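You operate a simulated robot arm through the tools that you are given. There is no shell and no other tool. Be economical: measure what you need, move in short steps, check, and stop when the job is done.

You are at the controls of a simulated robot arm. One attempt, no reset.

## Task
Fetch the black meter spool and set it on the top of the narrow bench. Take the cream tin and put it on top of the green meter spool. Fetch the spar wax tin and set it on the top of the heavy bench. Take the black weight and leave it on top of the sail window. Fetch the white block and set it on the spot at the end of the scrub bench. Put the orange meter spool on the top of the upkeep counter. Fetch the teal meter spool and set it on the top of the long bench. Fetch the white slab and set it on the top of the drying bench. Take the blue tin on the top of the heavy bench and put it away on the pump board. Take the yellow slab and leave it on the top of the drying bench. Do these in any order. Set down upright: black meter spool, orange meter spool, teal meter spool.

Only the result counts: the job must be done as asked and must still hold three seconds after the hand-in. Knocking over, shifting, dropping, spilling or breaking anything else fails it.

## Robot
A 7-joint arm with a vacuum gripper on a trunk, on a base that drives. Base frame: it is fixed to the floor where the robot stands at the start and does not move with it; the origin is under the middle of the robot, x ahead of it, y to its left, z up. Lengths are in cm, angles in rad, forces in N, time in s.
With the tool pointing down near the work surface it reaches from about 14 to 82 cm from the robot's upright axis, wherever it stands. Its first joint turns from -2.897 to 2.897 rad. Places, roughly: black weight (8x8x3 cm) [40, -100, 90]; blue tin [525, 275, 100]; cream tin [125, -25, 100]; orange meter spool [-125, -150, 100]; pump board [350, -530, 80]; sail window (15x10x4 cm) [70, 10, 90]; spar wax tin [125, -75, 75]; spot at the end of the scrub bench [160, -290, 80]; teal meter spool [-125, -175, 100]; top of the drying bench [530, -60, 60]; top of the heavy bench [530, 190, 90]; top of the long bench [330, -100, 90]; top of the narrow bench [140, -360, 80]; top of the upkeep counter [170, -520, 90]; white block (14x7x4 cm) [70, 50, 90]; white slab (13x6x5 cm) [360, 60, 90]; yellow slab (15x8x5 cm) [540, 270, 90]. Payload 1.88 kg.
Tool frame: the origin (TCP) lies in the middle of the cups' lips, and z points out of the cups. The gripper has 1 cup of 3.2 cm across, covering 3.2 by 3.2 cm (tool x, y); the bellows give 1.4 cm. With the vacuum on, a cup seals on a smooth face that it is pressed against (1 to 4 N); it does not hold porous or soft things. The pull reaches 41 N.
Orientation is that of the tool frame in the base frame, as a unit quaternion [w, x, y, z]. With the cups facing straight down, the tool's x points along the base's -x, its y along +y and its z along -z.

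## Interface
- The arm moves only by the tool send_rows. Its argument "plan" is a list of rows, each an object (a shift or turn left out is 0, a gripper value left out holds the last) with "slide": the shift along the base's x, y, z in cm, a list of three; "angular": the turn, a rotation vector about the base's x, y, z in rad, a list of three; "vacuum": the vacuum: 1 switches it on, 0 off. In form: [{"slide": [tx, ty, tz], "angular": [ax, ay, az], "vacuum": vacuum}, ...]. A call has 1 to 12 rows; each row is the pose to reach, as a shift and turn from the pose commanded when the call began. A row lasts 0.2 s, in which the tool goes at most 5 cm and 0.15 rad; a call with a longer step from one row to the next is refused whole, and so is a gripper value outside its range. A pose out of reach is approached as far as the arm can. The call stops where the force on the tool passes 40 N (or 10 N more than at its start, if that is more) or the arm is blocked; 0.2 s more then pass. The pull builds up within a second once a cup has sealed. Time passes only in rows, and 0.2 s behind the last, so rows that repeat a pose give it time. It gives the time, the measured TCP pose, the force on the tool (base axes) and the pull of the vacuum at its end, in the units of the frame above (readings bear some noise), with the torque about the TCP (base axes, N m) and any sound that the robot's microphone picked up.
- Cameras (640 x 400 px; columns grow to the right, rows downward): "scene" is now at [2.34, 14.04, 158.11]; the picture's right is [-0.28, -0.96, 0.00], its down [-0.56, 0.16, -0.82] and it looks along [0.78, -0.23, -0.58] (base axes); focal length 253 px, centre (320, 200). "wrist" rides on the gripper at [8.2, 1.4, -21.6] in the tool frame; the picture's right is [-0.17, 0.99, 0.00], its down [-0.91, -0.15, -0.38] and it looks along [-0.37, -0.06, 0.93] (tool axes); focal length 243 px, centre (320, 200). There is no depth. A picture from a camera that has moved, and an enlarged one, comes with that camera's place and axes in the base frame and with its lens.
- get_image(camera): a new picture of that camera. The clock stands still meanwhile.
- raise_lower(by): slides the trunk up (or, below 0, down) by that many cm; the arm and the scene camera ride with it, the base frame stays. It gives what a move gives, with no picture.
- base_move(legs): drives the robot by 1 to 6 legs, each [ahead, left, turn to the left] in cm, cm and rad, along the robot's own axes; the way and the turn of a leg run together, so that a leg with both is an arc; at most 150 cm and 3.142 rad a leg. The arm and the cameras ride along, it lands a little off, and it stops where it bumps. It gives what a move gives.
- turn_head(pan, tilt): turns the head with the scene camera to pan (to the left, within 2.705 rad either way) and tilt (down, from -0.506 to 1.204), counted from straight ahead of the robot. It gives what a move gives.
- close_up(camera, box): a new picture of the part [left, top, right, bottom] of that camera's present view, enlarged. The clock stands still meanwhile.
- hand_in(): hands the job in; it is judged then, once.

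Work in short steps. Places have to be worked out from the pictures, the camera data and where the tool is seen: move nearer, look again, correct. Check each grasp and each placing, and mend what went wrong. You have 525 turns and 308 pictures in all, those below and enlarged ones among them. Switch the vacuum off and draw the arm clear of the work before you hand the job in, unless the task says otherwise; then end with one line.

The tools are called after "Call:" as name(argument=value, ...) on one line, values as JSON. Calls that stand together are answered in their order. send_rows: Moves the arm, as the interface text tells. Its arguments: {"type":"object","properties":{"plan":{"type":"array"}},"required":["plan"]} The other tools are called the same way: raise_lower (by) slides the trunk up or down; base_move (legs) drives the base; turn_head (pan, tilt) turns the head that bears the scene camera; get_image (camera) takes a picture; close_up (camera, box) takes an enlarged picture of a part of a camera's view; hand_in () hands the job in.

At the start:

```text
time: 0.0
tool_pos: [38.68, -28.34, 114.66]
ee_rot: [0.0, 0.0, 1.0, 0.001]
contact_force: [0.4, 0.0, 0.2]
ft_torque: [0.0, 0.02, 0.01]
pull: 0.2
trunk travel left (down, up): [-52.5, 6.5]
robot x, y, heading: [0.1, -0.02, -0.003]
head pan, tilt: [-0.283, 0.616]
```

scene: 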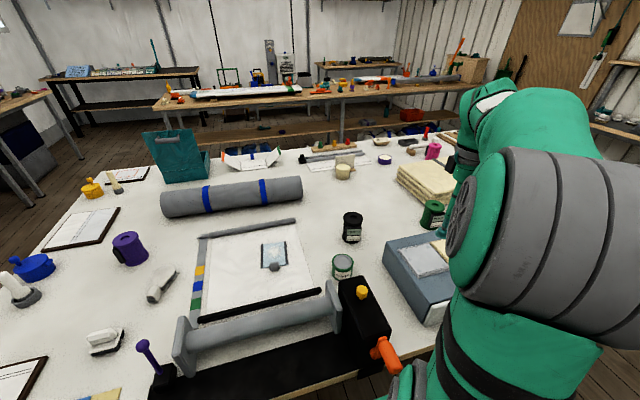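
wrist: 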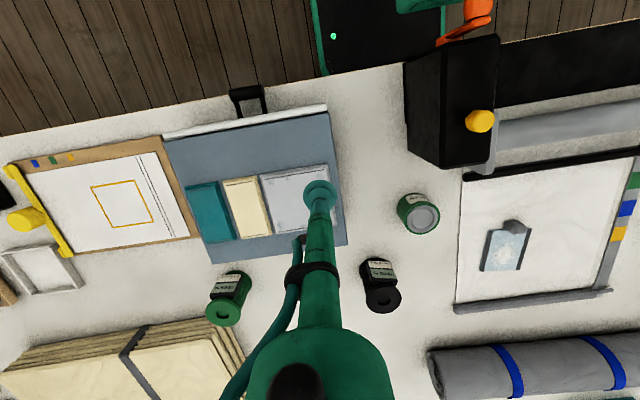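

The start pictures show the main bench with a black and a green spool near the arm. I enlarge parts of the scene to identify things.

Call:
close_up(camera="wrist", box=[160, 140, 480, 340])

Call:
close_up(camera="scene", box=[220, 110, 480, 290])

Call:
close_up(camera="scene", box=[0, 20, 320, 220])

Call:
close_up(camera="scene", box=[0, 200, 320, 400])

```text
2.00 times, centred on (320, 240) of wrist
camera zoom: at [30.46, -27.13, 136.28], right [0.17, 0.99, 0.0], down [0.91, -0.15, 0.38], along [0.37, -0.06, -0.93], focal length 485 px, centre (320, 120)
```

zoom: 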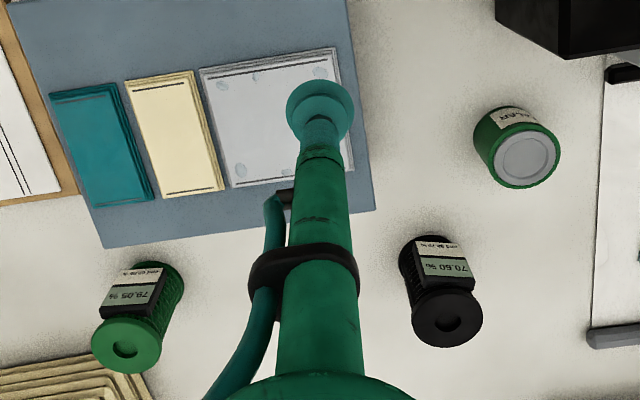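

```text
2.22 times, centred on (350, 200) of scene
camera zoom: at [2.34, 14.04, 158.11], right [-0.28, -0.96, 0.0], down [-0.56, 0.16, -0.82], along [0.78, -0.23, -0.58], focal length 562 px, centre (253, 200)
```

zoom: 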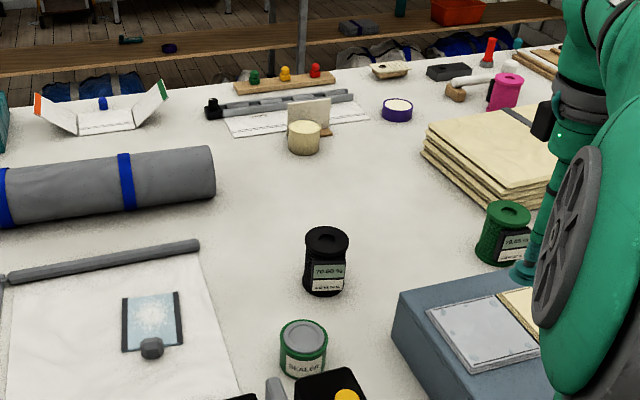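

```text
2.00 times, centred on (160, 120) of scene
camera zoom: at [2.34, 14.04, 158.11], right [-0.28, -0.96, 0.0], down [-0.56, 0.16, -0.82], along [0.78, -0.23, -0.58], focal length 506 px, centre (640, 360)
```

zoom: 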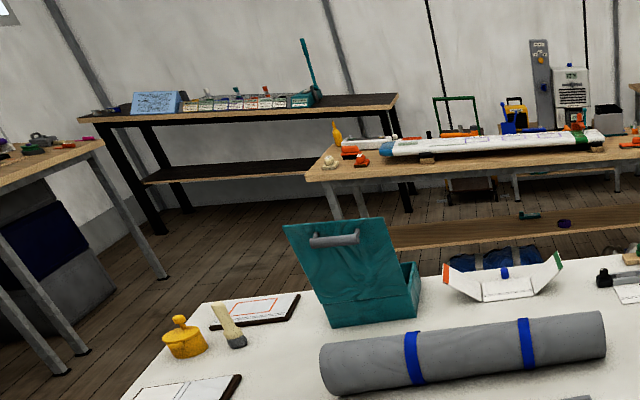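

```text
2.00 times, centred on (160, 300) of scene
camera zoom: at [2.34, 14.04, 158.11], right [-0.28, -0.96, 0.0], down [-0.56, 0.16, -0.82], along [0.78, -0.23, -0.58], focal length 506 px, centre (640, 0)
```

zoom: 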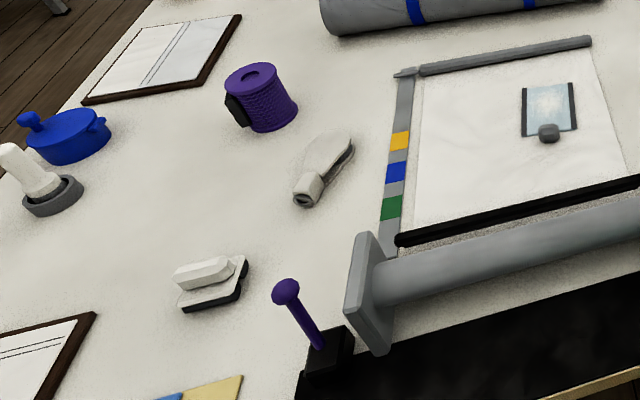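

The bench holds the black spool near [71,-20], green near [69,-55], cream tin near [110,-38], and purple wax tin near [125,-73]. I turn the head to map the room.

Call:
turn_head(pan=0.6, tilt=0.25)

Call:
get_image(camera="scene")

Call:
turn_head(pan=-0.5, tilt=0.25)

Call:
get_image(camera="scene")

Call:
turn_head(pan=-1.4, tilt=0.35)

Call:
get_image(camera="scene")

Call:
turn_head(pan=-2.4, tilt=0.35)

Call:
get_image(camera="scene")

Call:
turn_head(pan=2.4, tilt=0.35)

Call:
get_image(camera="scene")

Call:
turn_head(pan=1.4, tilt=0.35)

Call:
get_image(camera="scene")

```text
time: 1.2
tool_pos: [38.7, -28.38, 114.62]
ee_rot: [0.0, 0.001, 1.0, 0.0]
contact_force: [0.4, -0.8, 0.2]
ft_torque: [-0.02, 0.0, 0.01]
pull: 0.1
trunk travel left (down, up): [-52.5, 6.5]
robot x, y, heading: [-0.28, 0.2, -0.003]
head pan, tilt: [0.6, 0.25]
```

```text
301 pictures are left
camera scene: at [1.61, 21.76, 161.47], right [0.56, -0.83, 0.0], down [-0.2, -0.14, -0.97], along [0.8, 0.55, -0.25], focal length 253 px, centre (320, 200)
```

scene: 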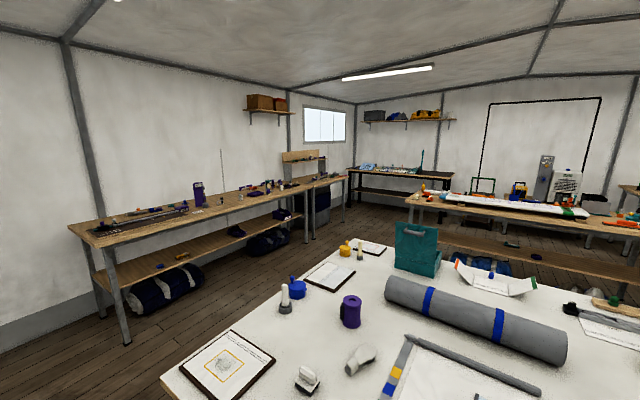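

```text
time: 2.5
tool_pos: [38.75, -28.34, 114.55]
ee_rot: [0.0, 0.0, 1.0, 0.0]
contact_force: [-1.0, -0.3, 0.2]
ft_torque: [0.01, -0.01, 0.03]
pull: 0.2
trunk travel left (down, up): [-52.5, 6.5]
robot x, y, heading: [0.03, 0.31, -0.001]
head pan, tilt: [-0.499, 0.25]
```

```text
300 pictures are left
camera scene: at [2.1, 12.03, 161.47], right [-0.48, -0.88, 0.0], down [-0.22, 0.12, -0.97], along [0.85, -0.46, -0.25], focal length 253 px, centre (320, 200)
```

scene: 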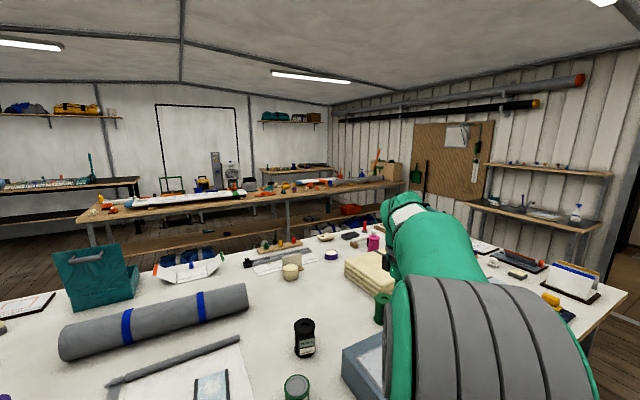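

```text
time: 3.7
tool_pos: [38.67, -28.38, 114.58]
ee_rot: [0.0, 0.0, 1.0, 0.001]
contact_force: [0.0, 0.5, -0.9]
ft_torque: [0.03, -0.01, 0.0]
pull: 0.1
trunk travel left (down, up): [-52.5, 6.5]
robot x, y, heading: [-0.13, -0.2, 0.001]
head pan, tilt: [-1.4, 0.351]
```

```text
299 pictures are left
camera scene: at [-4.51, 7.32, 160.53], right [-0.99, -0.17, 0.0], down [-0.06, 0.34, -0.94], along [0.16, -0.93, -0.34], focal length 253 px, centre (320, 200)
```

scene: 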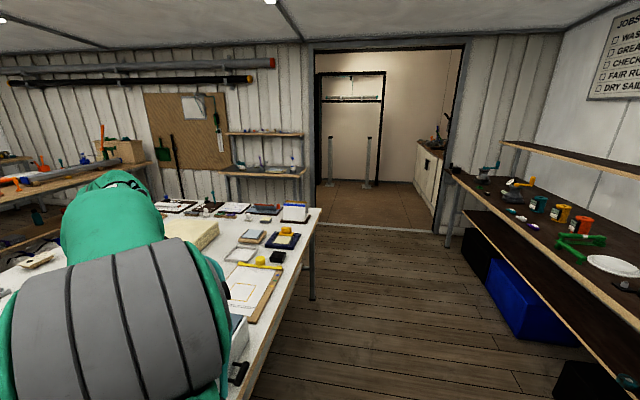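

```text
time: 5.0
tool_pos: [38.7, -28.33, 114.66]
ee_rot: [0.0, 0.001, 1.0, -0.001]
contact_force: [0.6, 0.3, 0.1]
ft_torque: [0.01, -0.02, 0.03]
pull: 0.1
trunk travel left (down, up): [-52.5, 6.5]
robot x, y, heading: [-0.31, -0.19, -0.003]
head pan, tilt: [-2.4, 0.351]
```

```text
298 pictures are left
camera scene: at [-12.96, 10.2, 160.53], right [-0.68, 0.74, 0.0], down [0.25, 0.23, -0.94], along [-0.69, -0.64, -0.34], focal length 253 px, centre (320, 200)
```

scene: 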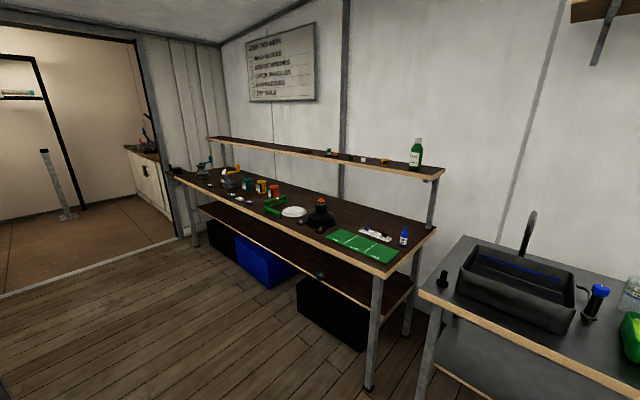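

```text
time: 8.8
tool_pos: [38.53, -28.33, 114.58]
ee_rot: [0.0, 0.0, 1.0, 0.0]
contact_force: [-0.3, -0.5, -1.0]
ft_torque: [-0.02, 0.01, 0.0]
pull: 0.1
trunk travel left (down, up): [-52.5, 6.5]
robot x, y, heading: [0.53, -0.14, 0.003]
head pan, tilt: [2.4, 0.351]
```

```text
297 pictures are left
camera scene: at [-12.96, 22.78, 160.53], right [0.68, 0.74, 0.0], down [0.25, -0.23, -0.94], along [-0.69, 0.63, -0.34], focal length 253 px, centre (320, 200)
```

scene: 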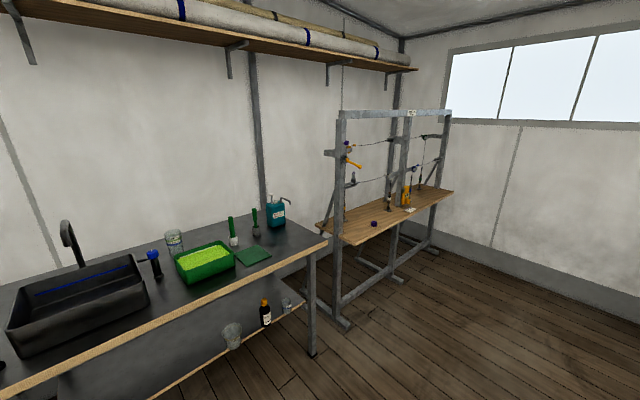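

```text
time: 10.1
tool_pos: [38.68, -28.32, 114.64]
ee_rot: [0.0, 0.0, 1.0, 0.0]
contact_force: [-0.5, -0.4, -0.2]
ft_torque: [0.02, 0.0, 0.01]
pull: 0.1
trunk travel left (down, up): [-52.5, 6.5]
robot x, y, heading: [-0.0, -0.08, -0.003]
head pan, tilt: [1.4, 0.351]
```

```text
296 pictures are left
camera scene: at [-4.52, 25.67, 160.53], right [0.99, -0.17, 0.0], down [-0.06, -0.34, -0.94], along [0.16, 0.93, -0.34], focal length 253 px, centre (320, 200)
```

scene: 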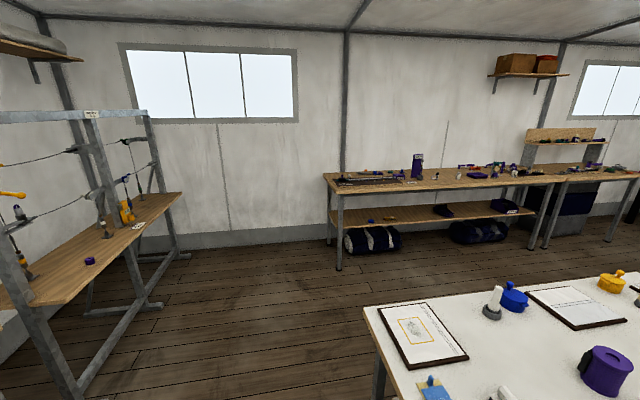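

The main bench spans about x 26–165, y −176 to 102; the far-right doorway leads to a second room. I slide right along the bench to view the black weight.

Call:
base_move(legs=[[0, -70, 0]])

Call:
turn_head(pan=-0.3, tilt=0.6)

Call:
get_image(camera="scene")

Call:
get_image(camera="wrist")

```text
time: 13.9
tool_pos: [37.27, -100.2, 114.71]
ee_rot: [0.0, 0.011, 1.0, 0.0]
contact_force: [0.3, 0.5, 0.0]
ft_torque: [-0.01, -0.01, 0.0]
pull: 0.2
trunk travel left (down, up): [-52.5, 6.5]
robot x, y, heading: [-0.67, -71.05, -0.018]
head pan, tilt: [1.4, 0.351]
```

```text
time: 15.7
tool_pos: [37.28, -100.16, 114.68]
ee_rot: [-0.001, 0.011, 1.0, 0.001]
contact_force: [-0.5, -0.1, 0.1]
ft_torque: [-0.01, -0.03, -0.01]
pull: 0.1
trunk travel left (down, up): [-52.5, 6.5]
robot x, y, heading: [-0.63, -71.18, -0.019]
head pan, tilt: [-0.3, 0.6]
```

```text
295 pictures are left
camera scene: at [1.89, -57.2, 158.25], right [-0.32, -0.95, 0.0], down [-0.54, 0.18, -0.83], along [0.78, -0.26, -0.56], focal length 253 px, centre (320, 200)
```

scene: 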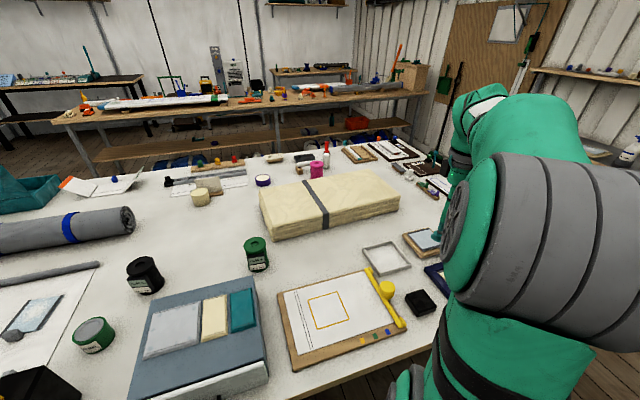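

```text
294 pictures are left
camera wrist: at [29.15, -98.79, 136.28], right [0.19, 0.98, 0.0], down [0.91, -0.17, 0.38], along [0.37, -0.07, -0.93], focal length 243 px, centre (320, 200)
```

wrist: 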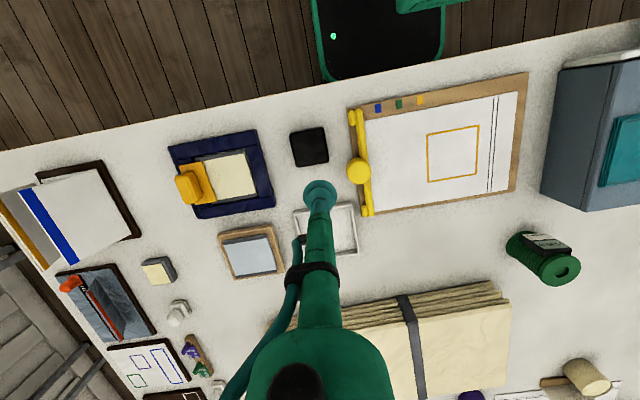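

The black weight is almost under the tool, at about [36.9,-102.5], top near z 88. I move above it and look again.

Call:
send_rows(plan=[{"slide": [-0.2, -1.2, -4.5]}, {"slide": [-0.4, -2.3, -9]}, {"slide": [-0.4, -2.3, -13.5]}, {"slide": [-0.4, -2.3, -18]}, {"slide": [-0.4, -2.3, -21]}])

Call:
get_image(camera="wrist")

```text
time: 16.9
tool_pos: [36.99, -102.68, 93.65]
ee_rot: [-0.001, 0.01, 1.0, 0.0]
contact_force: [-0.1, 1.1, -0.2]
ft_torque: [0.02, -0.02, 0.0]
pull: 0.0
trunk travel left (down, up): [-52.5, 6.5]
robot x, y, heading: [-0.39, -70.95, -0.019]
head pan, tilt: [-0.3, 0.6]
```

```text
293 pictures are left
camera wrist: at [28.8, -101.17, 115.3], right [0.19, 0.98, 0.0], down [0.91, -0.17, 0.37], along [0.37, -0.07, -0.93], focal length 243 px, centre (320, 200)
```

wrist: 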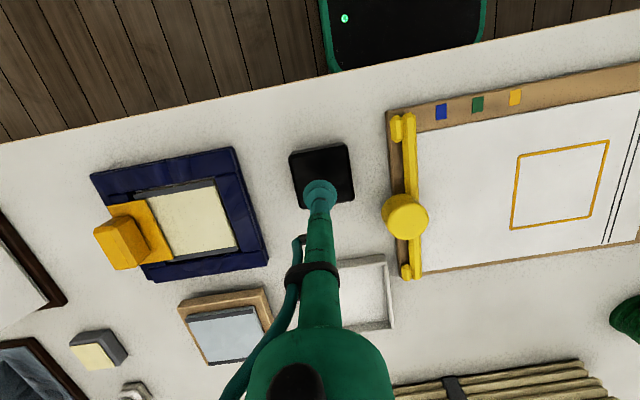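

Centred over the weight. I lower with vacuum on until it seals.

Call:
send_rows(plan=[{"slide": [-0.3, 0, -3.5], "vacuum": 1}, {"slide": [-0.3, 0, -5]}, {"slide": [-0.3, 0, -5.7]}, {"slide": [-0.3, 0, -6.2]}, {"slide": [-0.3, 0, -6.2]}])

```text
time: 18.1
tool_pos: [36.74, -102.56, 87.73]
ee_rot: [0.002, 0.011, 1.0, -0.001]
contact_force: [-3.1, 6.8, 28.9]
ft_torque: [0.04, 0.05, -0.22]
pull: 40.8
trunk travel left (down, up): [-52.5, 6.5]
robot x, y, heading: [-0.71, -71.21, -0.025]
head pan, tilt: [-0.3, 0.6]
```

Sealed with pull 40.8. Lift slowly and check the load.

Call:
send_rows(plan=[{"slide": [0, 0, 1]}, {"slide": [0, 0, 3]}, {"slide": [0, 0, 6]}, {"slide": [0, 0, 10]}, {"slide": [0, 0, 15]}, {"slide": [0, 0, 20]}, {"slide": [0, 0, 25]}])

Call:
get_image(camera="wrist")

```text
time: 19.7
tool_pos: [36.74, -102.66, 112.35]
ee_rot: [0.0, 0.012, 1.0, 0.0]
contact_force: [0.5, 0.2, -3.4]
ft_torque: [0.02, 0.02, 0.01]
pull: 40.9
trunk travel left (down, up): [-52.5, 6.5]
robot x, y, heading: [-0.57, -71.03, -0.023]
head pan, tilt: [-0.3, 0.6]
```

```text
292 pictures are left
camera wrist: at [28.61, -101.15, 134.01], right [0.19, 0.98, 0.0], down [0.91, -0.17, 0.37], along [0.37, -0.07, -0.93], focal length 243 px, centre (320, 200)
```

wrist: 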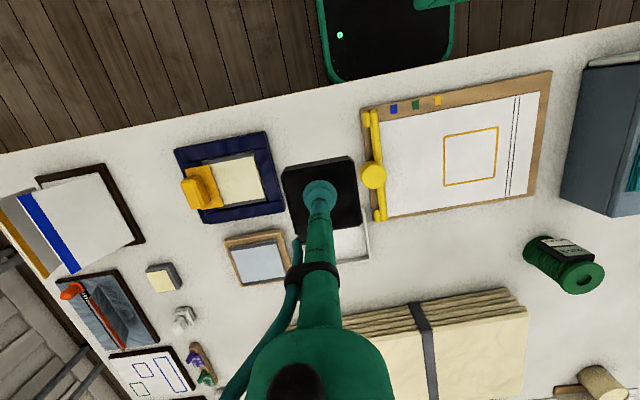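

Weight held (about 0.35 kg). Raise a bit and drive left toward the sail window.

Call:
send_rows(plan=[{"slide": [0, 0, 5]}, {"slide": [0, 0, 9]}])

Call:
base_move(legs=[[-1.5, 86, 0.02]])

Call:
get_image(camera="wrist")

Call:
get_image(camera="scene")

```text
time: 20.3
tool_pos: [36.8, -102.52, 121.52]
ee_rot: [0.0, 0.011, 1.0, -0.001]
contact_force: [0.2, -0.6, -3.1]
ft_torque: [-0.02, 0.04, 0.03]
pull: 40.5
trunk travel left (down, up): [-52.5, 6.5]
robot x, y, heading: [-0.7, -70.96, -0.022]
head pan, tilt: [-0.3, 0.6]
```

```text
time: 24.8
tool_pos: [37.12, -16.16, 121.48]
ee_rot: [0.001, 0.007, 1.0, -0.001]
contact_force: [0.5, -0.5, -2.5]
ft_torque: [0.02, 0.02, 0.03]
pull: 40.6
trunk travel left (down, up): [-52.5, 6.5]
robot x, y, heading: [-0.69, 14.84, -0.012]
head pan, tilt: [-0.3, 0.6]
```

```text
291 pictures are left
camera wrist: at [28.92, -14.77, 143.11], right [0.18, 0.98, 0.0], down [0.91, -0.17, 0.37], along [0.37, -0.07, -0.93], focal length 243 px, centre (320, 200)
```

wrist: 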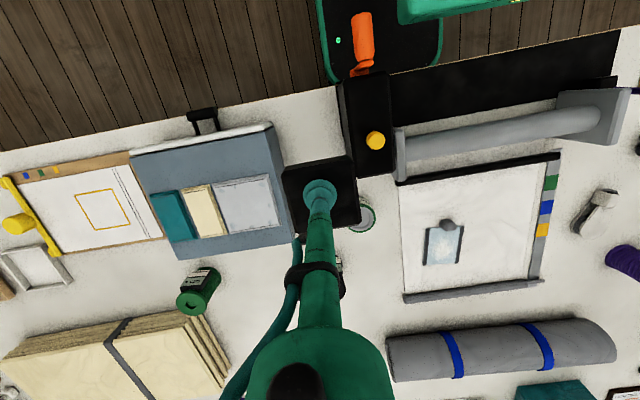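

```text
290 pictures are left
camera scene: at [1.81, 28.95, 158.25], right [-0.31, -0.95, 0.0], down [-0.54, 0.17, -0.83], along [0.78, -0.26, -0.56], focal length 253 px, centre (320, 200)
```

scene: 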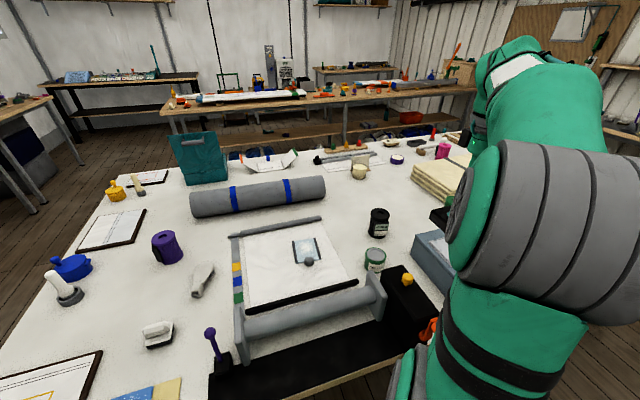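

The pane lies near [70,12]. I swing the weight toward it, staying high, for a closer look.

Call:
send_rows(plan=[{"slide": [4, 2, 0]}, {"slide": [8, 4, 0]}, {"slide": [12, 6, 0]}, {"slide": [16, 8, 0]}, {"slide": [20, 10, -1]}, {"slide": [22, 12, -3]}, {"slide": [22, 14, -6]}, {"slide": [22, 14, -10]}])

Call:
get_image(camera="wrist")

Call:
close_up(camera="scene", box=[220, 200, 400, 310])

```text
time: 26.6
tool_pos: [59.14, -2.04, 111.41]
ee_rot: [0.0, 0.007, 1.0, 0.0]
contact_force: [0.2, 0.3, -3.5]
ft_torque: [-0.01, -0.02, -0.02]
pull: 40.6
trunk travel left (down, up): [-52.5, 6.5]
robot x, y, heading: [-0.69, 15.26, -0.016]
head pan, tilt: [-0.3, 0.6]
```

```text
289 pictures are left
camera wrist: at [50.99, -0.7, 133.11], right [0.18, 0.98, 0.0], down [0.91, -0.17, 0.38], along [0.37, -0.07, -0.93], focal length 243 px, centre (320, 200)
```

wrist: 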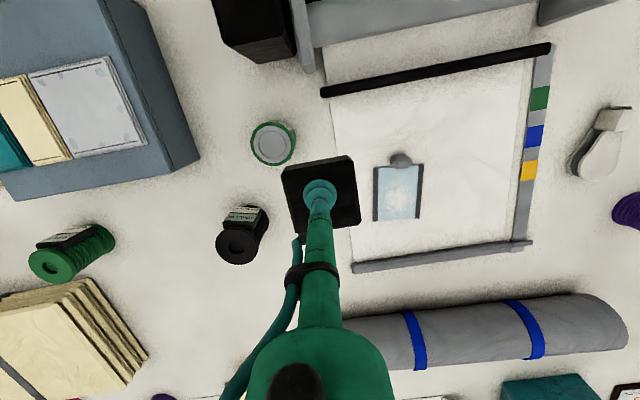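

```text
3.56 times, centred on (310, 255) of scene
camera zoom: at [1.82, 28.97, 158.25], right [-0.31, -0.95, 0.0], down [-0.54, 0.17, -0.83], along [0.78, -0.26, -0.56], focal length 899 px, centre (356, 4)
```

zoom: 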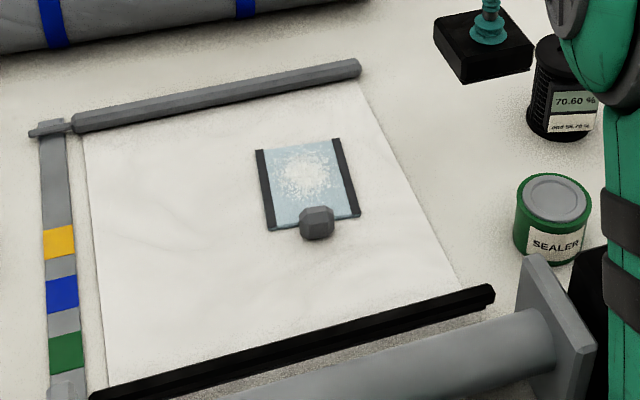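

The pane spans x≈65.5–77 around y≈11.6, with the knob on its near end. I put the weight over [72.3,11.5], first at a low hover.

Call:
send_rows(plan=[{"slide": [3, 3, 0]}, {"slide": [6, 6, 0]}, {"slide": [9, 9, 0]}, {"slide": [12, 12, 0]}, {"slide": [13.2, 13.5, -3]}, {"slide": [13.2, 13.5, -8]}, {"slide": [13.2, 13.5, -12]}, {"slide": [13.2, 13.5, -15]}])

Call:
get_image(camera="wrist")

Call:
close_up(camera="scene", box=[220, 200, 400, 310])

```text
time: 28.4
tool_pos: [72.25, 11.46, 96.27]
ee_rot: [-0.001, 0.007, 1.0, 0.0]
contact_force: [-0.9, 0.6, -3.2]
ft_torque: [0.0, 0.03, -0.01]
pull: 40.7
trunk travel left (down, up): [-52.5, 6.5]
robot x, y, heading: [-0.68, 15.18, -0.013]
head pan, tilt: [-0.3, 0.6]
```

```text
287 pictures are left
camera wrist: at [64.05, 12.76, 118.0], right [0.18, 0.98, 0.0], down [0.91, -0.17, 0.37], along [0.37, -0.07, -0.93], focal length 243 px, centre (320, 200)
```

wrist: 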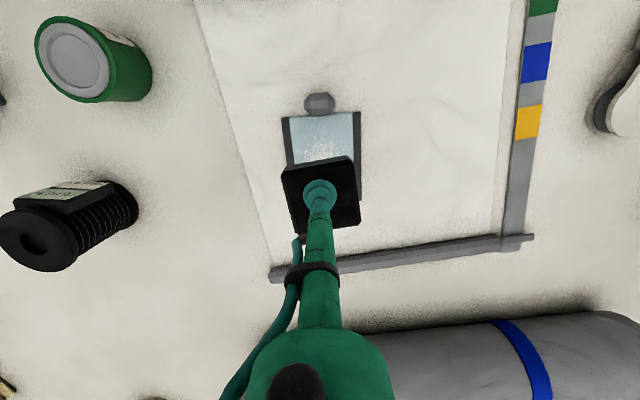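

```text
3.56 times, centred on (310, 255) of scene
camera zoom: at [1.84, 28.96, 158.25], right [-0.31, -0.95, 0.0], down [-0.54, 0.17, -0.82], along [0.78, -0.26, -0.57], focal length 899 px, centre (356, 4)
```

zoom: 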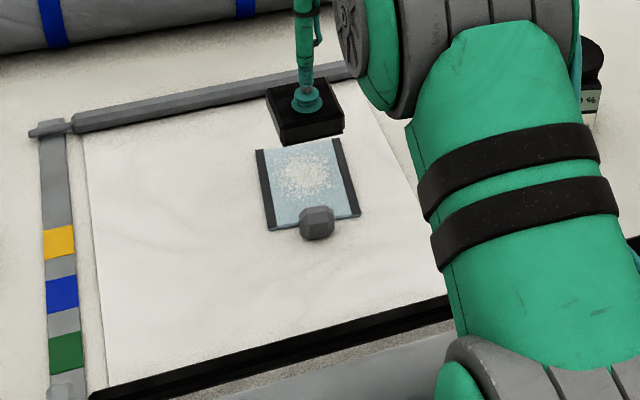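

Aligned within a cm; small trim (+0.5 y, −0.6 x), then lower gently.

Call:
send_rows(plan=[{"slide": [-0.6, 0.5, -3]}, {"slide": [-0.6, 0.5, -5]}, {"slide": [-0.6, 0.5, -6]}, {"slide": [-0.6, 0.5, -6.5]}])

```text
time: 29.4
tool_pos: [71.72, 11.78, 90.04]
ee_rot: [0.0, 0.007, 1.0, 0.001]
contact_force: [0.5, -0.3, -4.3]
ft_torque: [-0.04, 0.0, 0.0]
pull: 40.6
trunk travel left (down, up): [-52.5, 6.5]
robot x, y, heading: [-0.92, 14.97, -0.018]
head pan, tilt: [-0.3, 0.6]
```

Not yet in contact; continue in small steps.

Call:
send_rows(plan=[{"slide": [0, 0, -0.5]}, {"slide": [0, 0, -0.9]}])

```text
time: 30.0
tool_pos: [71.75, 11.89, 88.95]
ee_rot: [0.001, 0.008, 1.0, 0.0]
contact_force: [-0.7, -1.0, -3.3]
ft_torque: [0.0, 0.03, 0.0]
pull: 40.7
trunk travel left (down, up): [-52.5, 6.5]
robot x, y, heading: [-0.6, 15.22, -0.016]
head pan, tilt: [-0.3, 0.6]
```

Call:
send_rows(plan=[{"slide": [0, 0, -0.3]}, {"slide": [0, 0, -0.5]}, {"slide": [0, 0, -0.5]}])

```text
time: 30.8
tool_pos: [71.83, 11.96, 88.78]
ee_rot: [0.003, 0.007, 1.0, 0.0]
contact_force: [-1.0, -1.8, 13.4]
ft_torque: [0.02, 0.06, -0.03]
pull: 40.3
trunk travel left (down, up): [-52.5, 6.5]
robot x, y, heading: [-0.64, 14.96, -0.018]
head pan, tilt: [-0.3, 0.6]
```

In contact now (13 N). Release the vacuum, wait, then rise.

Call:
send_rows(plan=[{"slide": [0, 0, 0.2], "vacuum": 0}, {"slide": [0, 0, 0.3]}, {"slide": [0, 0, 0.3]}, {"slide": [0, 0, 0.3]}, {"slide": [0, 0, 0.6]}, {"slide": [0, 0, 1.5]}, {"slide": [0, 0, 4]}, {"slide": [0, 0, 8]}, {"slide": [0, 0, 13]}])

Call:
close_up(camera="scene", box=[220, 200, 400, 310])

Call:
get_image(camera="wrist")

```text
time: 32.8
tool_pos: [71.61, 11.81, 101.61]
ee_rot: [0.001, 0.008, 1.0, -0.001]
contact_force: [0.4, 0.0, 0.1]
ft_torque: [0.02, -0.01, -0.01]
pull: 0.1
trunk travel left (down, up): [-52.5, 6.5]
robot x, y, heading: [-0.83, 14.88, -0.017]
head pan, tilt: [-0.3, 0.6]
```

```text
3.56 times, centred on (310, 255) of scene
camera zoom: at [1.8, 28.96, 158.25], right [-0.31, -0.95, 0.0], down [-0.54, 0.17, -0.83], along [0.78, -0.26, -0.56], focal length 899 px, centre (356, 4)
```

zoom: 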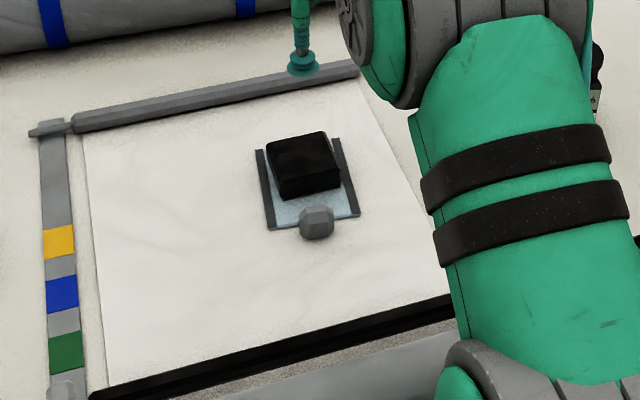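

```text
284 pictures are left
camera wrist: at [63.42, 13.16, 123.31], right [0.18, 0.98, 0.0], down [0.91, -0.17, 0.37], along [0.37, -0.07, -0.93], focal length 243 px, centre (320, 200)
```

wrist: 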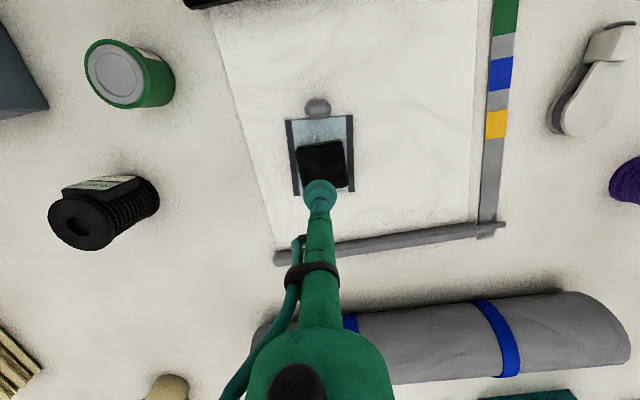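

The weight sits on the window. Next I hover near the white block at about [68,48] to see its surface.

Call:
send_rows(plan=[{"slide": [0, 2, 4]}, {"slide": [-1, 6, 6]}, {"slide": [-2, 10, 7]}, {"slide": [-3, 14, 7]}, {"slide": [-4, 18, 7]}, {"slide": [-5, 22, 7]}, {"slide": [-6, 26, 7]}, {"slide": [-6, 30, 7]}, {"slide": [-6, 34, 5]}])

Call:
get_image(camera="wrist")

Call:
turn_head(pan=0.3, tilt=0.8)

Call:
get_image(camera="scene")

```text
time: 34.8
tool_pos: [65.75, 45.87, 106.57]
ee_rot: [0.0, 0.007, 1.0, 0.0]
contact_force: [0.8, 0.0, -0.7]
ft_torque: [0.03, 0.01, 0.02]
pull: 0.0
trunk travel left (down, up): [-52.5, 6.5]
robot x, y, heading: [-0.74, 14.88, -0.012]
head pan, tilt: [-0.3, 0.6]
```

```text
283 pictures are left
camera wrist: at [57.61, 47.24, 128.17], right [0.18, 0.98, 0.0], down [0.91, -0.17, 0.37], along [0.37, -0.07, -0.93], focal length 243 px, centre (320, 200)
```

wrist: 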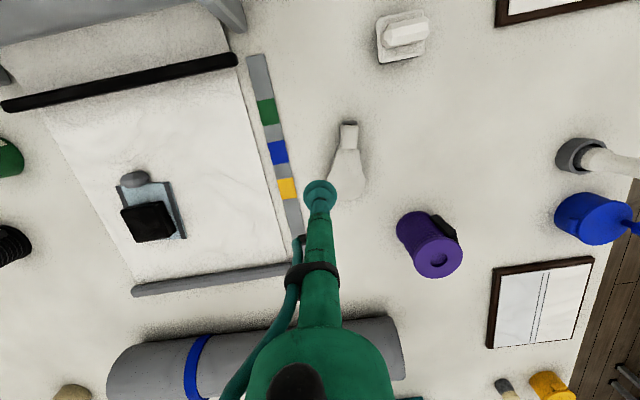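

```text
time: 35.8
tool_pos: [65.82, 45.81, 106.63]
ee_rot: [0.001, 0.006, 1.0, 0.0]
contact_force: [1.0, 0.3, 0.4]
ft_torque: [0.0, 0.01, -0.01]
pull: 0.0
trunk travel left (down, up): [-52.5, 6.5]
robot x, y, heading: [-0.81, 15.22, -0.012]
head pan, tilt: [0.3, 0.799]
```

```text
282 pictures are left
camera scene: at [1.14, 33.97, 156.57], right [0.28, -0.96, 0.0], down [-0.69, -0.2, -0.7], along [0.67, 0.2, -0.72], focal length 253 px, centre (320, 200)
```

scene: 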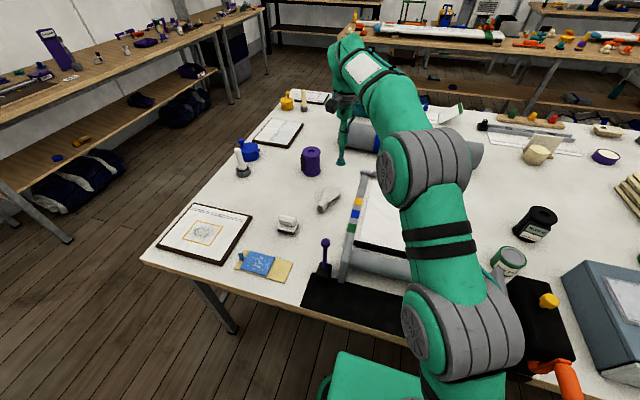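

Call:
close_up(camera="scene", box=[260, 170, 380, 245])

Call:
close_up(camera="wrist", box=[260, 0, 500, 150])

Call:
close_up(camera="wrist", box=[280, 100, 440, 200])

```text
5.33 times, centred on (320, 208) of scene
camera zoom: at [1.14, 33.97, 156.57], right [0.28, -0.96, 0.0], down [-0.69, -0.2, -0.7], along [0.67, 0.2, -0.72], focal length 1348 px, centre (320, 160)
```

zoom: 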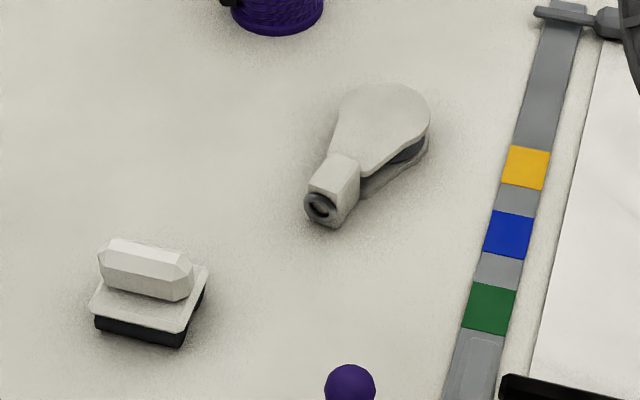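

```text
2.67 times, centred on (380, 75) of wrist
camera zoom: at [57.59, 47.16, 128.21], right [0.18, 0.98, 0.0], down [0.91, -0.17, 0.37], along [0.37, -0.07, -0.93], focal length 647 px, centre (160, 533)
```

zoom: 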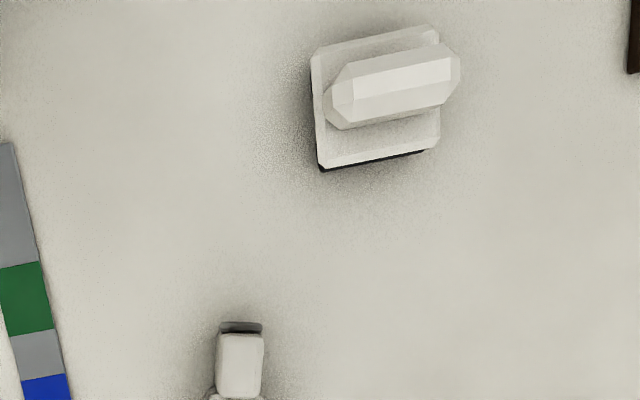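

```text
4.00 times, centred on (360, 150) of wrist
camera zoom: at [57.59, 47.16, 128.21], right [0.18, 0.98, 0.0], down [0.91, -0.17, 0.37], along [0.37, -0.07, -0.93], focal length 970 px, centre (160, 400)
```

zoom: 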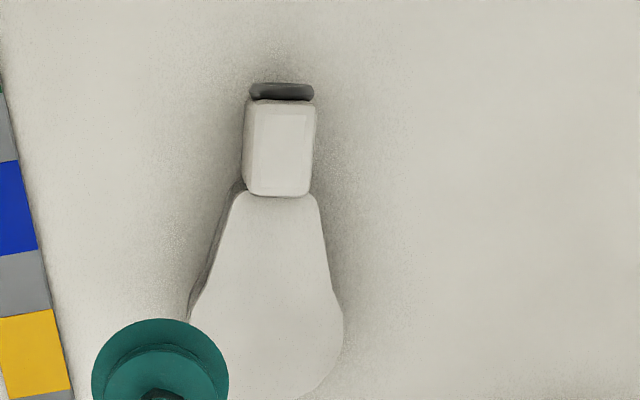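

The white block is a pulley block with a flat upper cheek, centre near [70,49]. Pick it there.

Call:
send_rows(plan=[{"slide": [2, 2, -4]}, {"slide": [4, 3.3, -8]}, {"slide": [4, 3.3, -12]}, {"slide": [4, 3.3, -14.5]}])

Call:
get_image(camera="wrist")

```text
time: 36.8
tool_pos: [69.97, 49.14, 92.16]
ee_rot: [0.001, 0.007, 1.0, 0.001]
contact_force: [-1.0, 0.3, 0.2]
ft_torque: [-0.01, -0.02, -0.04]
pull: 0.0
trunk travel left (down, up): [-52.5, 6.5]
robot x, y, heading: [-0.89, 15.08, -0.012]
head pan, tilt: [0.3, 0.799]
```

```text
278 pictures are left
camera wrist: at [61.73, 50.54, 113.81], right [0.18, 0.98, 0.0], down [0.91, -0.17, 0.38], along [0.37, -0.07, -0.93], focal length 243 px, centre (320, 200)
```

wrist: 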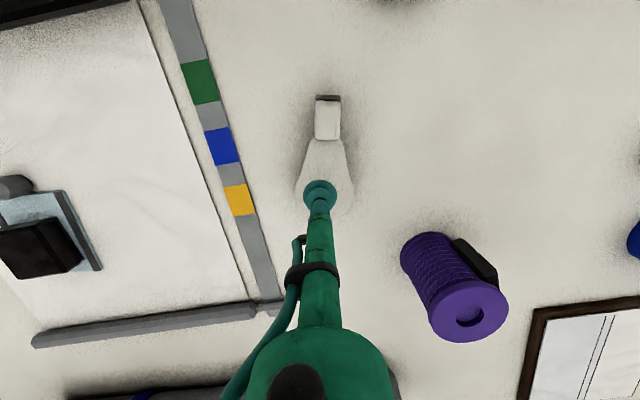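

Aligned with the cheek's bulb. Press with vacuum.

Call:
send_rows(plan=[{"slide": [-0.7, 0.3, -2.5], "vacuum": 1}, {"slide": [-0.7, 0.3, -3.5]}, {"slide": [-0.7, 0.3, -4]}, {"slide": [-0.7, 0.3, -4]}])

```text
time: 37.8
tool_pos: [69.21, 49.48, 88.06]
ee_rot: [0.001, 0.007, 1.0, 0.0]
contact_force: [0.7, 0.6, 0.9]
ft_torque: [0.03, 0.03, -0.01]
pull: 41.0
trunk travel left (down, up): [-52.5, 6.5]
robot x, y, heading: [-0.43, 14.93, -0.017]
head pan, tilt: [0.3, 0.799]
```

Sealed. Lift and check.

Call:
send_rows(plan=[{"slide": [0, 0, 1]}, {"slide": [0, 0, 3]}, {"slide": [0, 0, 7]}, {"slide": [0, 0, 12]}, {"slide": [0, 0, 17]}, {"slide": [0, 0, 22]}, {"slide": [0, 0, 27]}, {"slide": [0, 0, 32]}, {"slide": [0, 0, 35]}])

Call:
get_image(camera="wrist")

```text
time: 39.8
tool_pos: [64.61, 47.33, 117.69]
ee_rot: [0.002, 0.007, 1.0, 0.001]
contact_force: [-1.0, -0.2, -2.4]
ft_torque: [0.02, -0.03, 0.02]
pull: 40.5
out of reach, approached as far as the arm can: row 6, 7, 8, 9
trunk travel left (down, up): [-52.5, 6.5]
robot x, y, heading: [-0.82, 15.05, -0.017]
head pan, tilt: [0.3, 0.799]
```

```text
277 pictures are left
camera wrist: at [56.35, 48.68, 139.31], right [0.18, 0.98, 0.0], down [0.91, -0.17, 0.38], along [0.37, -0.07, -0.93], focal length 243 px, centre (320, 200)
```

wrist: 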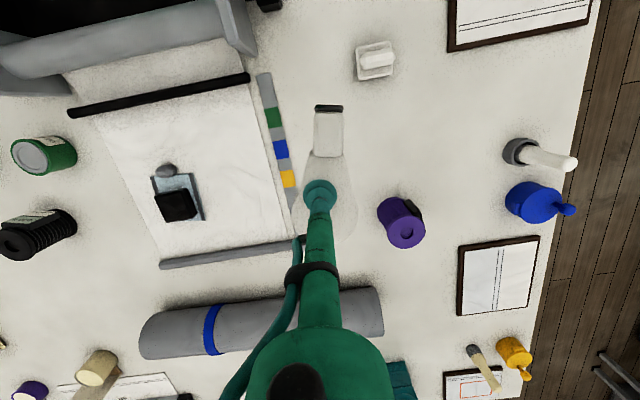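

Block held (0.25 kg). Retract the arm toward the robot, high.

Call:
send_rows(plan=[{"slide": [-3.5, -3, 0]}, {"slide": [-7, -6, 0]}, {"slide": [-10.5, -9, 0]}, {"slide": [-14, -12, 0]}, {"slide": [-17.5, -15, 0]}, {"slide": [-21, -18, 0]}, {"slide": [-24, -21, 0]}, {"slide": [-27, -24, 0]}, {"slide": [-30, -27, 0]}, {"slide": [-32, -30, 0]}])

```text
time: 42.0
tool_pos: [32.57, 17.53, 117.61]
ee_rot: [0.001, 0.008, 1.0, 0.0]
contact_force: [0.0, -0.1, -3.0]
ft_torque: [-0.01, -0.03, 0.02]
pull: 40.9
trunk travel left (down, up): [-52.5, 6.5]
robot x, y, heading: [-0.78, 15.26, -0.012]
head pan, tilt: [0.3, 0.799]
```

Back off, turn right and drive toward the doorway side, then look at the scrub bench.

Call:
base_move(legs=[[-32, 0, 0], [0, 0, -1.56], [115, 0, 0], [110, 0, 0]])

Call:
turn_head(pan=0.8, tilt=0.4)

Call:
get_image(camera="scene")

Call:
turn_head(pan=-0.3, tilt=0.4)

Call:
get_image(camera="scene")

```text
time: 58.5
tool_pos: [-28.08, -240.81, 117.59]
ee_rot: [0.0, 0.712, 0.702, 0.001]
contact_force: [-0.4, 0.5, -2.6]
ft_torque: [0.01, 0.02, 0.0]
pull: 40.4
trunk travel left (down, up): [-52.5, 6.5]
robot x, y, heading: [-30.53, -207.59, -1.582]
head pan, tilt: [0.3, 0.799]
```

```text
time: 59.4
tool_pos: [-28.08, -240.86, 117.69]
ee_rot: [0.0, 0.712, 0.702, 0.001]
contact_force: [-0.2, 0.4, -2.3]
ft_torque: [-0.02, -0.01, 0.0]
pull: 41.2
trunk travel left (down, up): [-52.5, 6.5]
robot x, y, heading: [-30.55, -207.25, -1.588]
head pan, tilt: [0.799, 0.4]
```

```text
276 pictures are left
camera scene: at [-7.71, -208.09, 160.07], right [-0.71, -0.71, 0.0], down [-0.28, 0.28, -0.92], along [0.65, -0.65, -0.39], focal length 253 px, centre (320, 200)
```

scene: 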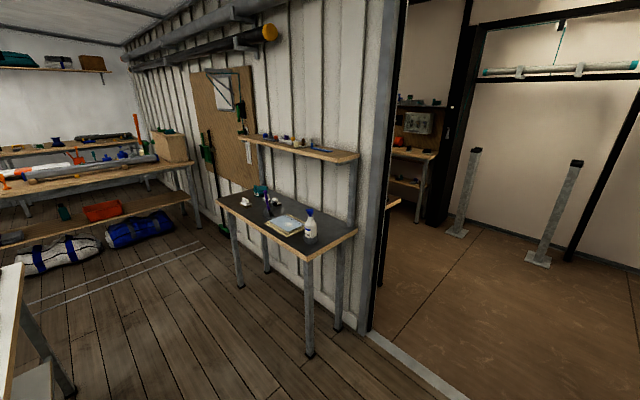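

```text
time: 60.8
tool_pos: [-28.21, -240.78, 117.57]
ee_rot: [0.0, 0.712, 0.702, 0.0]
contact_force: [-0.7, -0.1, -1.7]
ft_torque: [0.0, 0.04, -0.06]
pull: 40.2
trunk travel left (down, up): [-52.5, 6.5]
robot x, y, heading: [-30.54, -207.46, -1.579]
head pan, tilt: [-0.3, 0.4]
```

```text
275 pictures are left
camera scene: at [-17.11, -210.34, 160.07], right [-0.95, 0.31, 0.0], down [0.12, 0.37, -0.92], along [-0.28, -0.88, -0.39], focal length 253 px, centre (320, 200)
```

scene: 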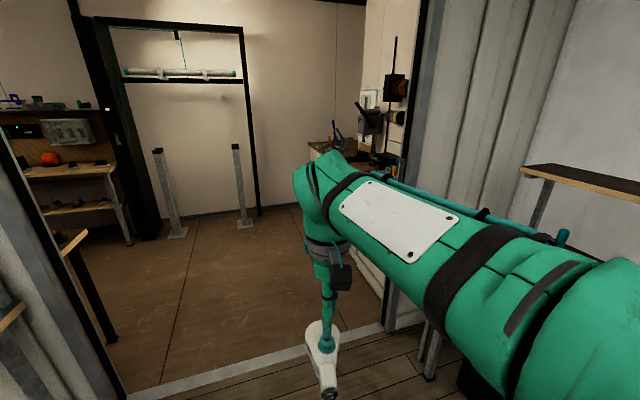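

The scrub bench spans x≈75–178 with front edge y≈−282. I drive ahead a bit and strafe left to its end.

Call:
base_move(legs=[[15, 0, 0], [0, 140, 0]])

Call:
turn_head(pan=0.4, tilt=0.7)

Call:
get_image(camera="scene")

Call:
get_image(camera="wrist")

```text
time: 68.7
tool_pos: [111.64, -256.24, 117.56]
ee_rot: [0.0, 0.705, 0.709, 0.0]
contact_force: [-0.4, -0.5, -1.9]
ft_torque: [-0.02, 0.0, 0.01]
pull: 40.7
trunk travel left (down, up): [-52.5, 6.5]
robot x, y, heading: [108.55, -222.85, -1.564]
head pan, tilt: [-0.3, 0.4]
```

```text
time: 69.8
tool_pos: [111.63, -256.15, 117.62]
ee_rot: [0.0, 0.705, 0.709, 0.0]
contact_force: [0.3, -0.8, -2.1]
ft_torque: [-0.03, 0.03, 0.01]
pull: 40.5
trunk travel left (down, up): [-52.5, 6.5]
robot x, y, heading: [108.79, -222.97, -1.562]
head pan, tilt: [0.4, 0.7]
```

```text
274 pictures are left
camera scene: at [128.0, -224.4, 157.39], right [-0.92, -0.39, 0.0], down [-0.25, 0.59, -0.77], along [0.3, -0.7, -0.64], focal length 253 px, centre (320, 200)
```

scene: 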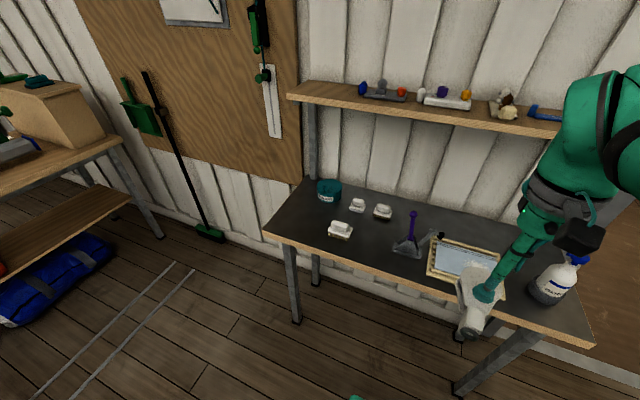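

```text
273 pictures are left
camera wrist: at [112.9, -248.05, 139.28], right [0.99, -0.16, 0.0], down [-0.15, -0.92, 0.38], along [-0.06, -0.37, -0.93], focal length 243 px, centre (320, 200)
```

wrist: 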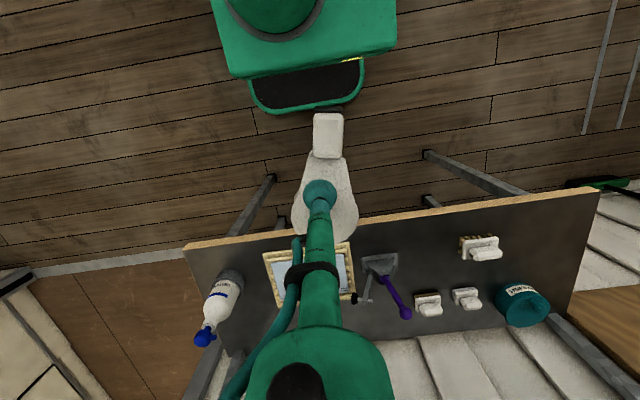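

I look more closely at the bench's left end for the spot.

Call:
close_up(camera="scene", box=[255, 170, 415, 270])

Call:
close_up(camera="wrist", box=[400, 180, 608, 310])

```text
4.00 times, centred on (335, 220) of scene
camera zoom: at [128.0, -224.4, 157.39], right [-0.92, -0.39, 0.0], down [-0.25, 0.59, -0.77], along [0.3, -0.7, -0.64], focal length 1011 px, centre (260, 120)
```

zoom: 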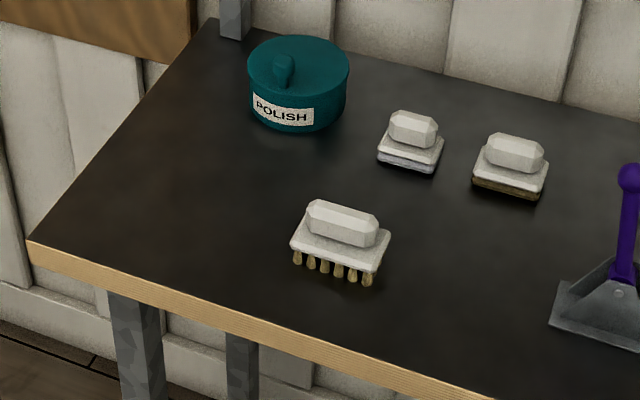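

```text
3.08 times, centred on (504, 245) of wrist
camera zoom: at [112.9, -248.05, 139.28], right [0.99, -0.16, 0.0], down [-0.15, -0.92, 0.38], along [-0.06, -0.37, -0.93], focal length 746 px, centre (-246, 62)
```

zoom: 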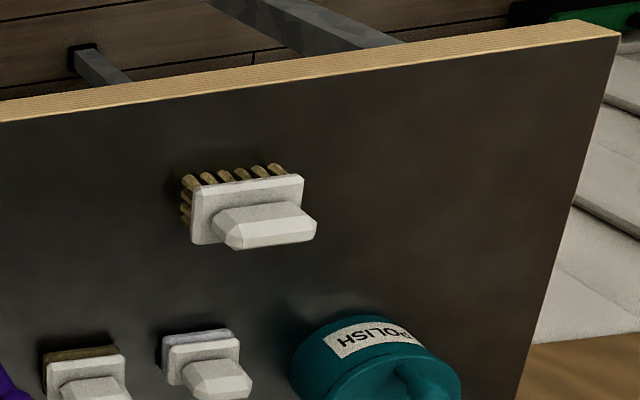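

The empty end of the bench is centred near [166,-294]. I drive in front of it.

Call:
base_move(legs=[[8, 54, 0]])

Call:
get_image(camera="wrist")

```text
time: 73.0
tool_pos: [166.99, -263.44, 117.58]
ee_rot: [-0.001, 0.703, 0.712, 0.0]
contact_force: [-0.6, 0.4, -1.4]
ft_torque: [-0.01, 0.0, -0.03]
pull: 40.8
trunk travel left (down, up): [-52.5, 6.5]
robot x, y, heading: [163.37, -230.41, -1.558]
head pan, tilt: [0.4, 0.7]
```

```text
270 pictures are left
camera wrist: at [168.24, -255.4, 139.28], right [0.99, -0.15, 0.0], down [-0.14, -0.92, 0.38], along [-0.06, -0.37, -0.93], focal length 243 px, centre (320, 200)
```

wrist: 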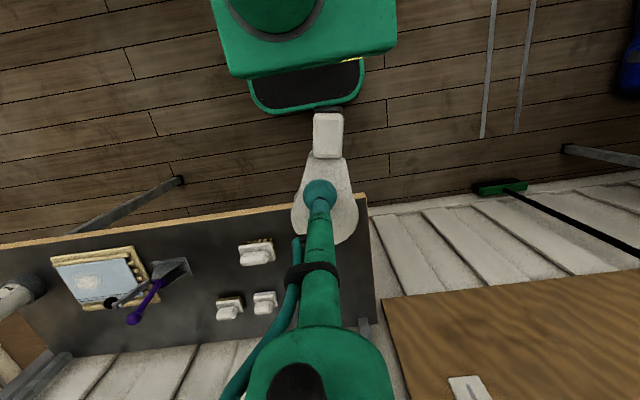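

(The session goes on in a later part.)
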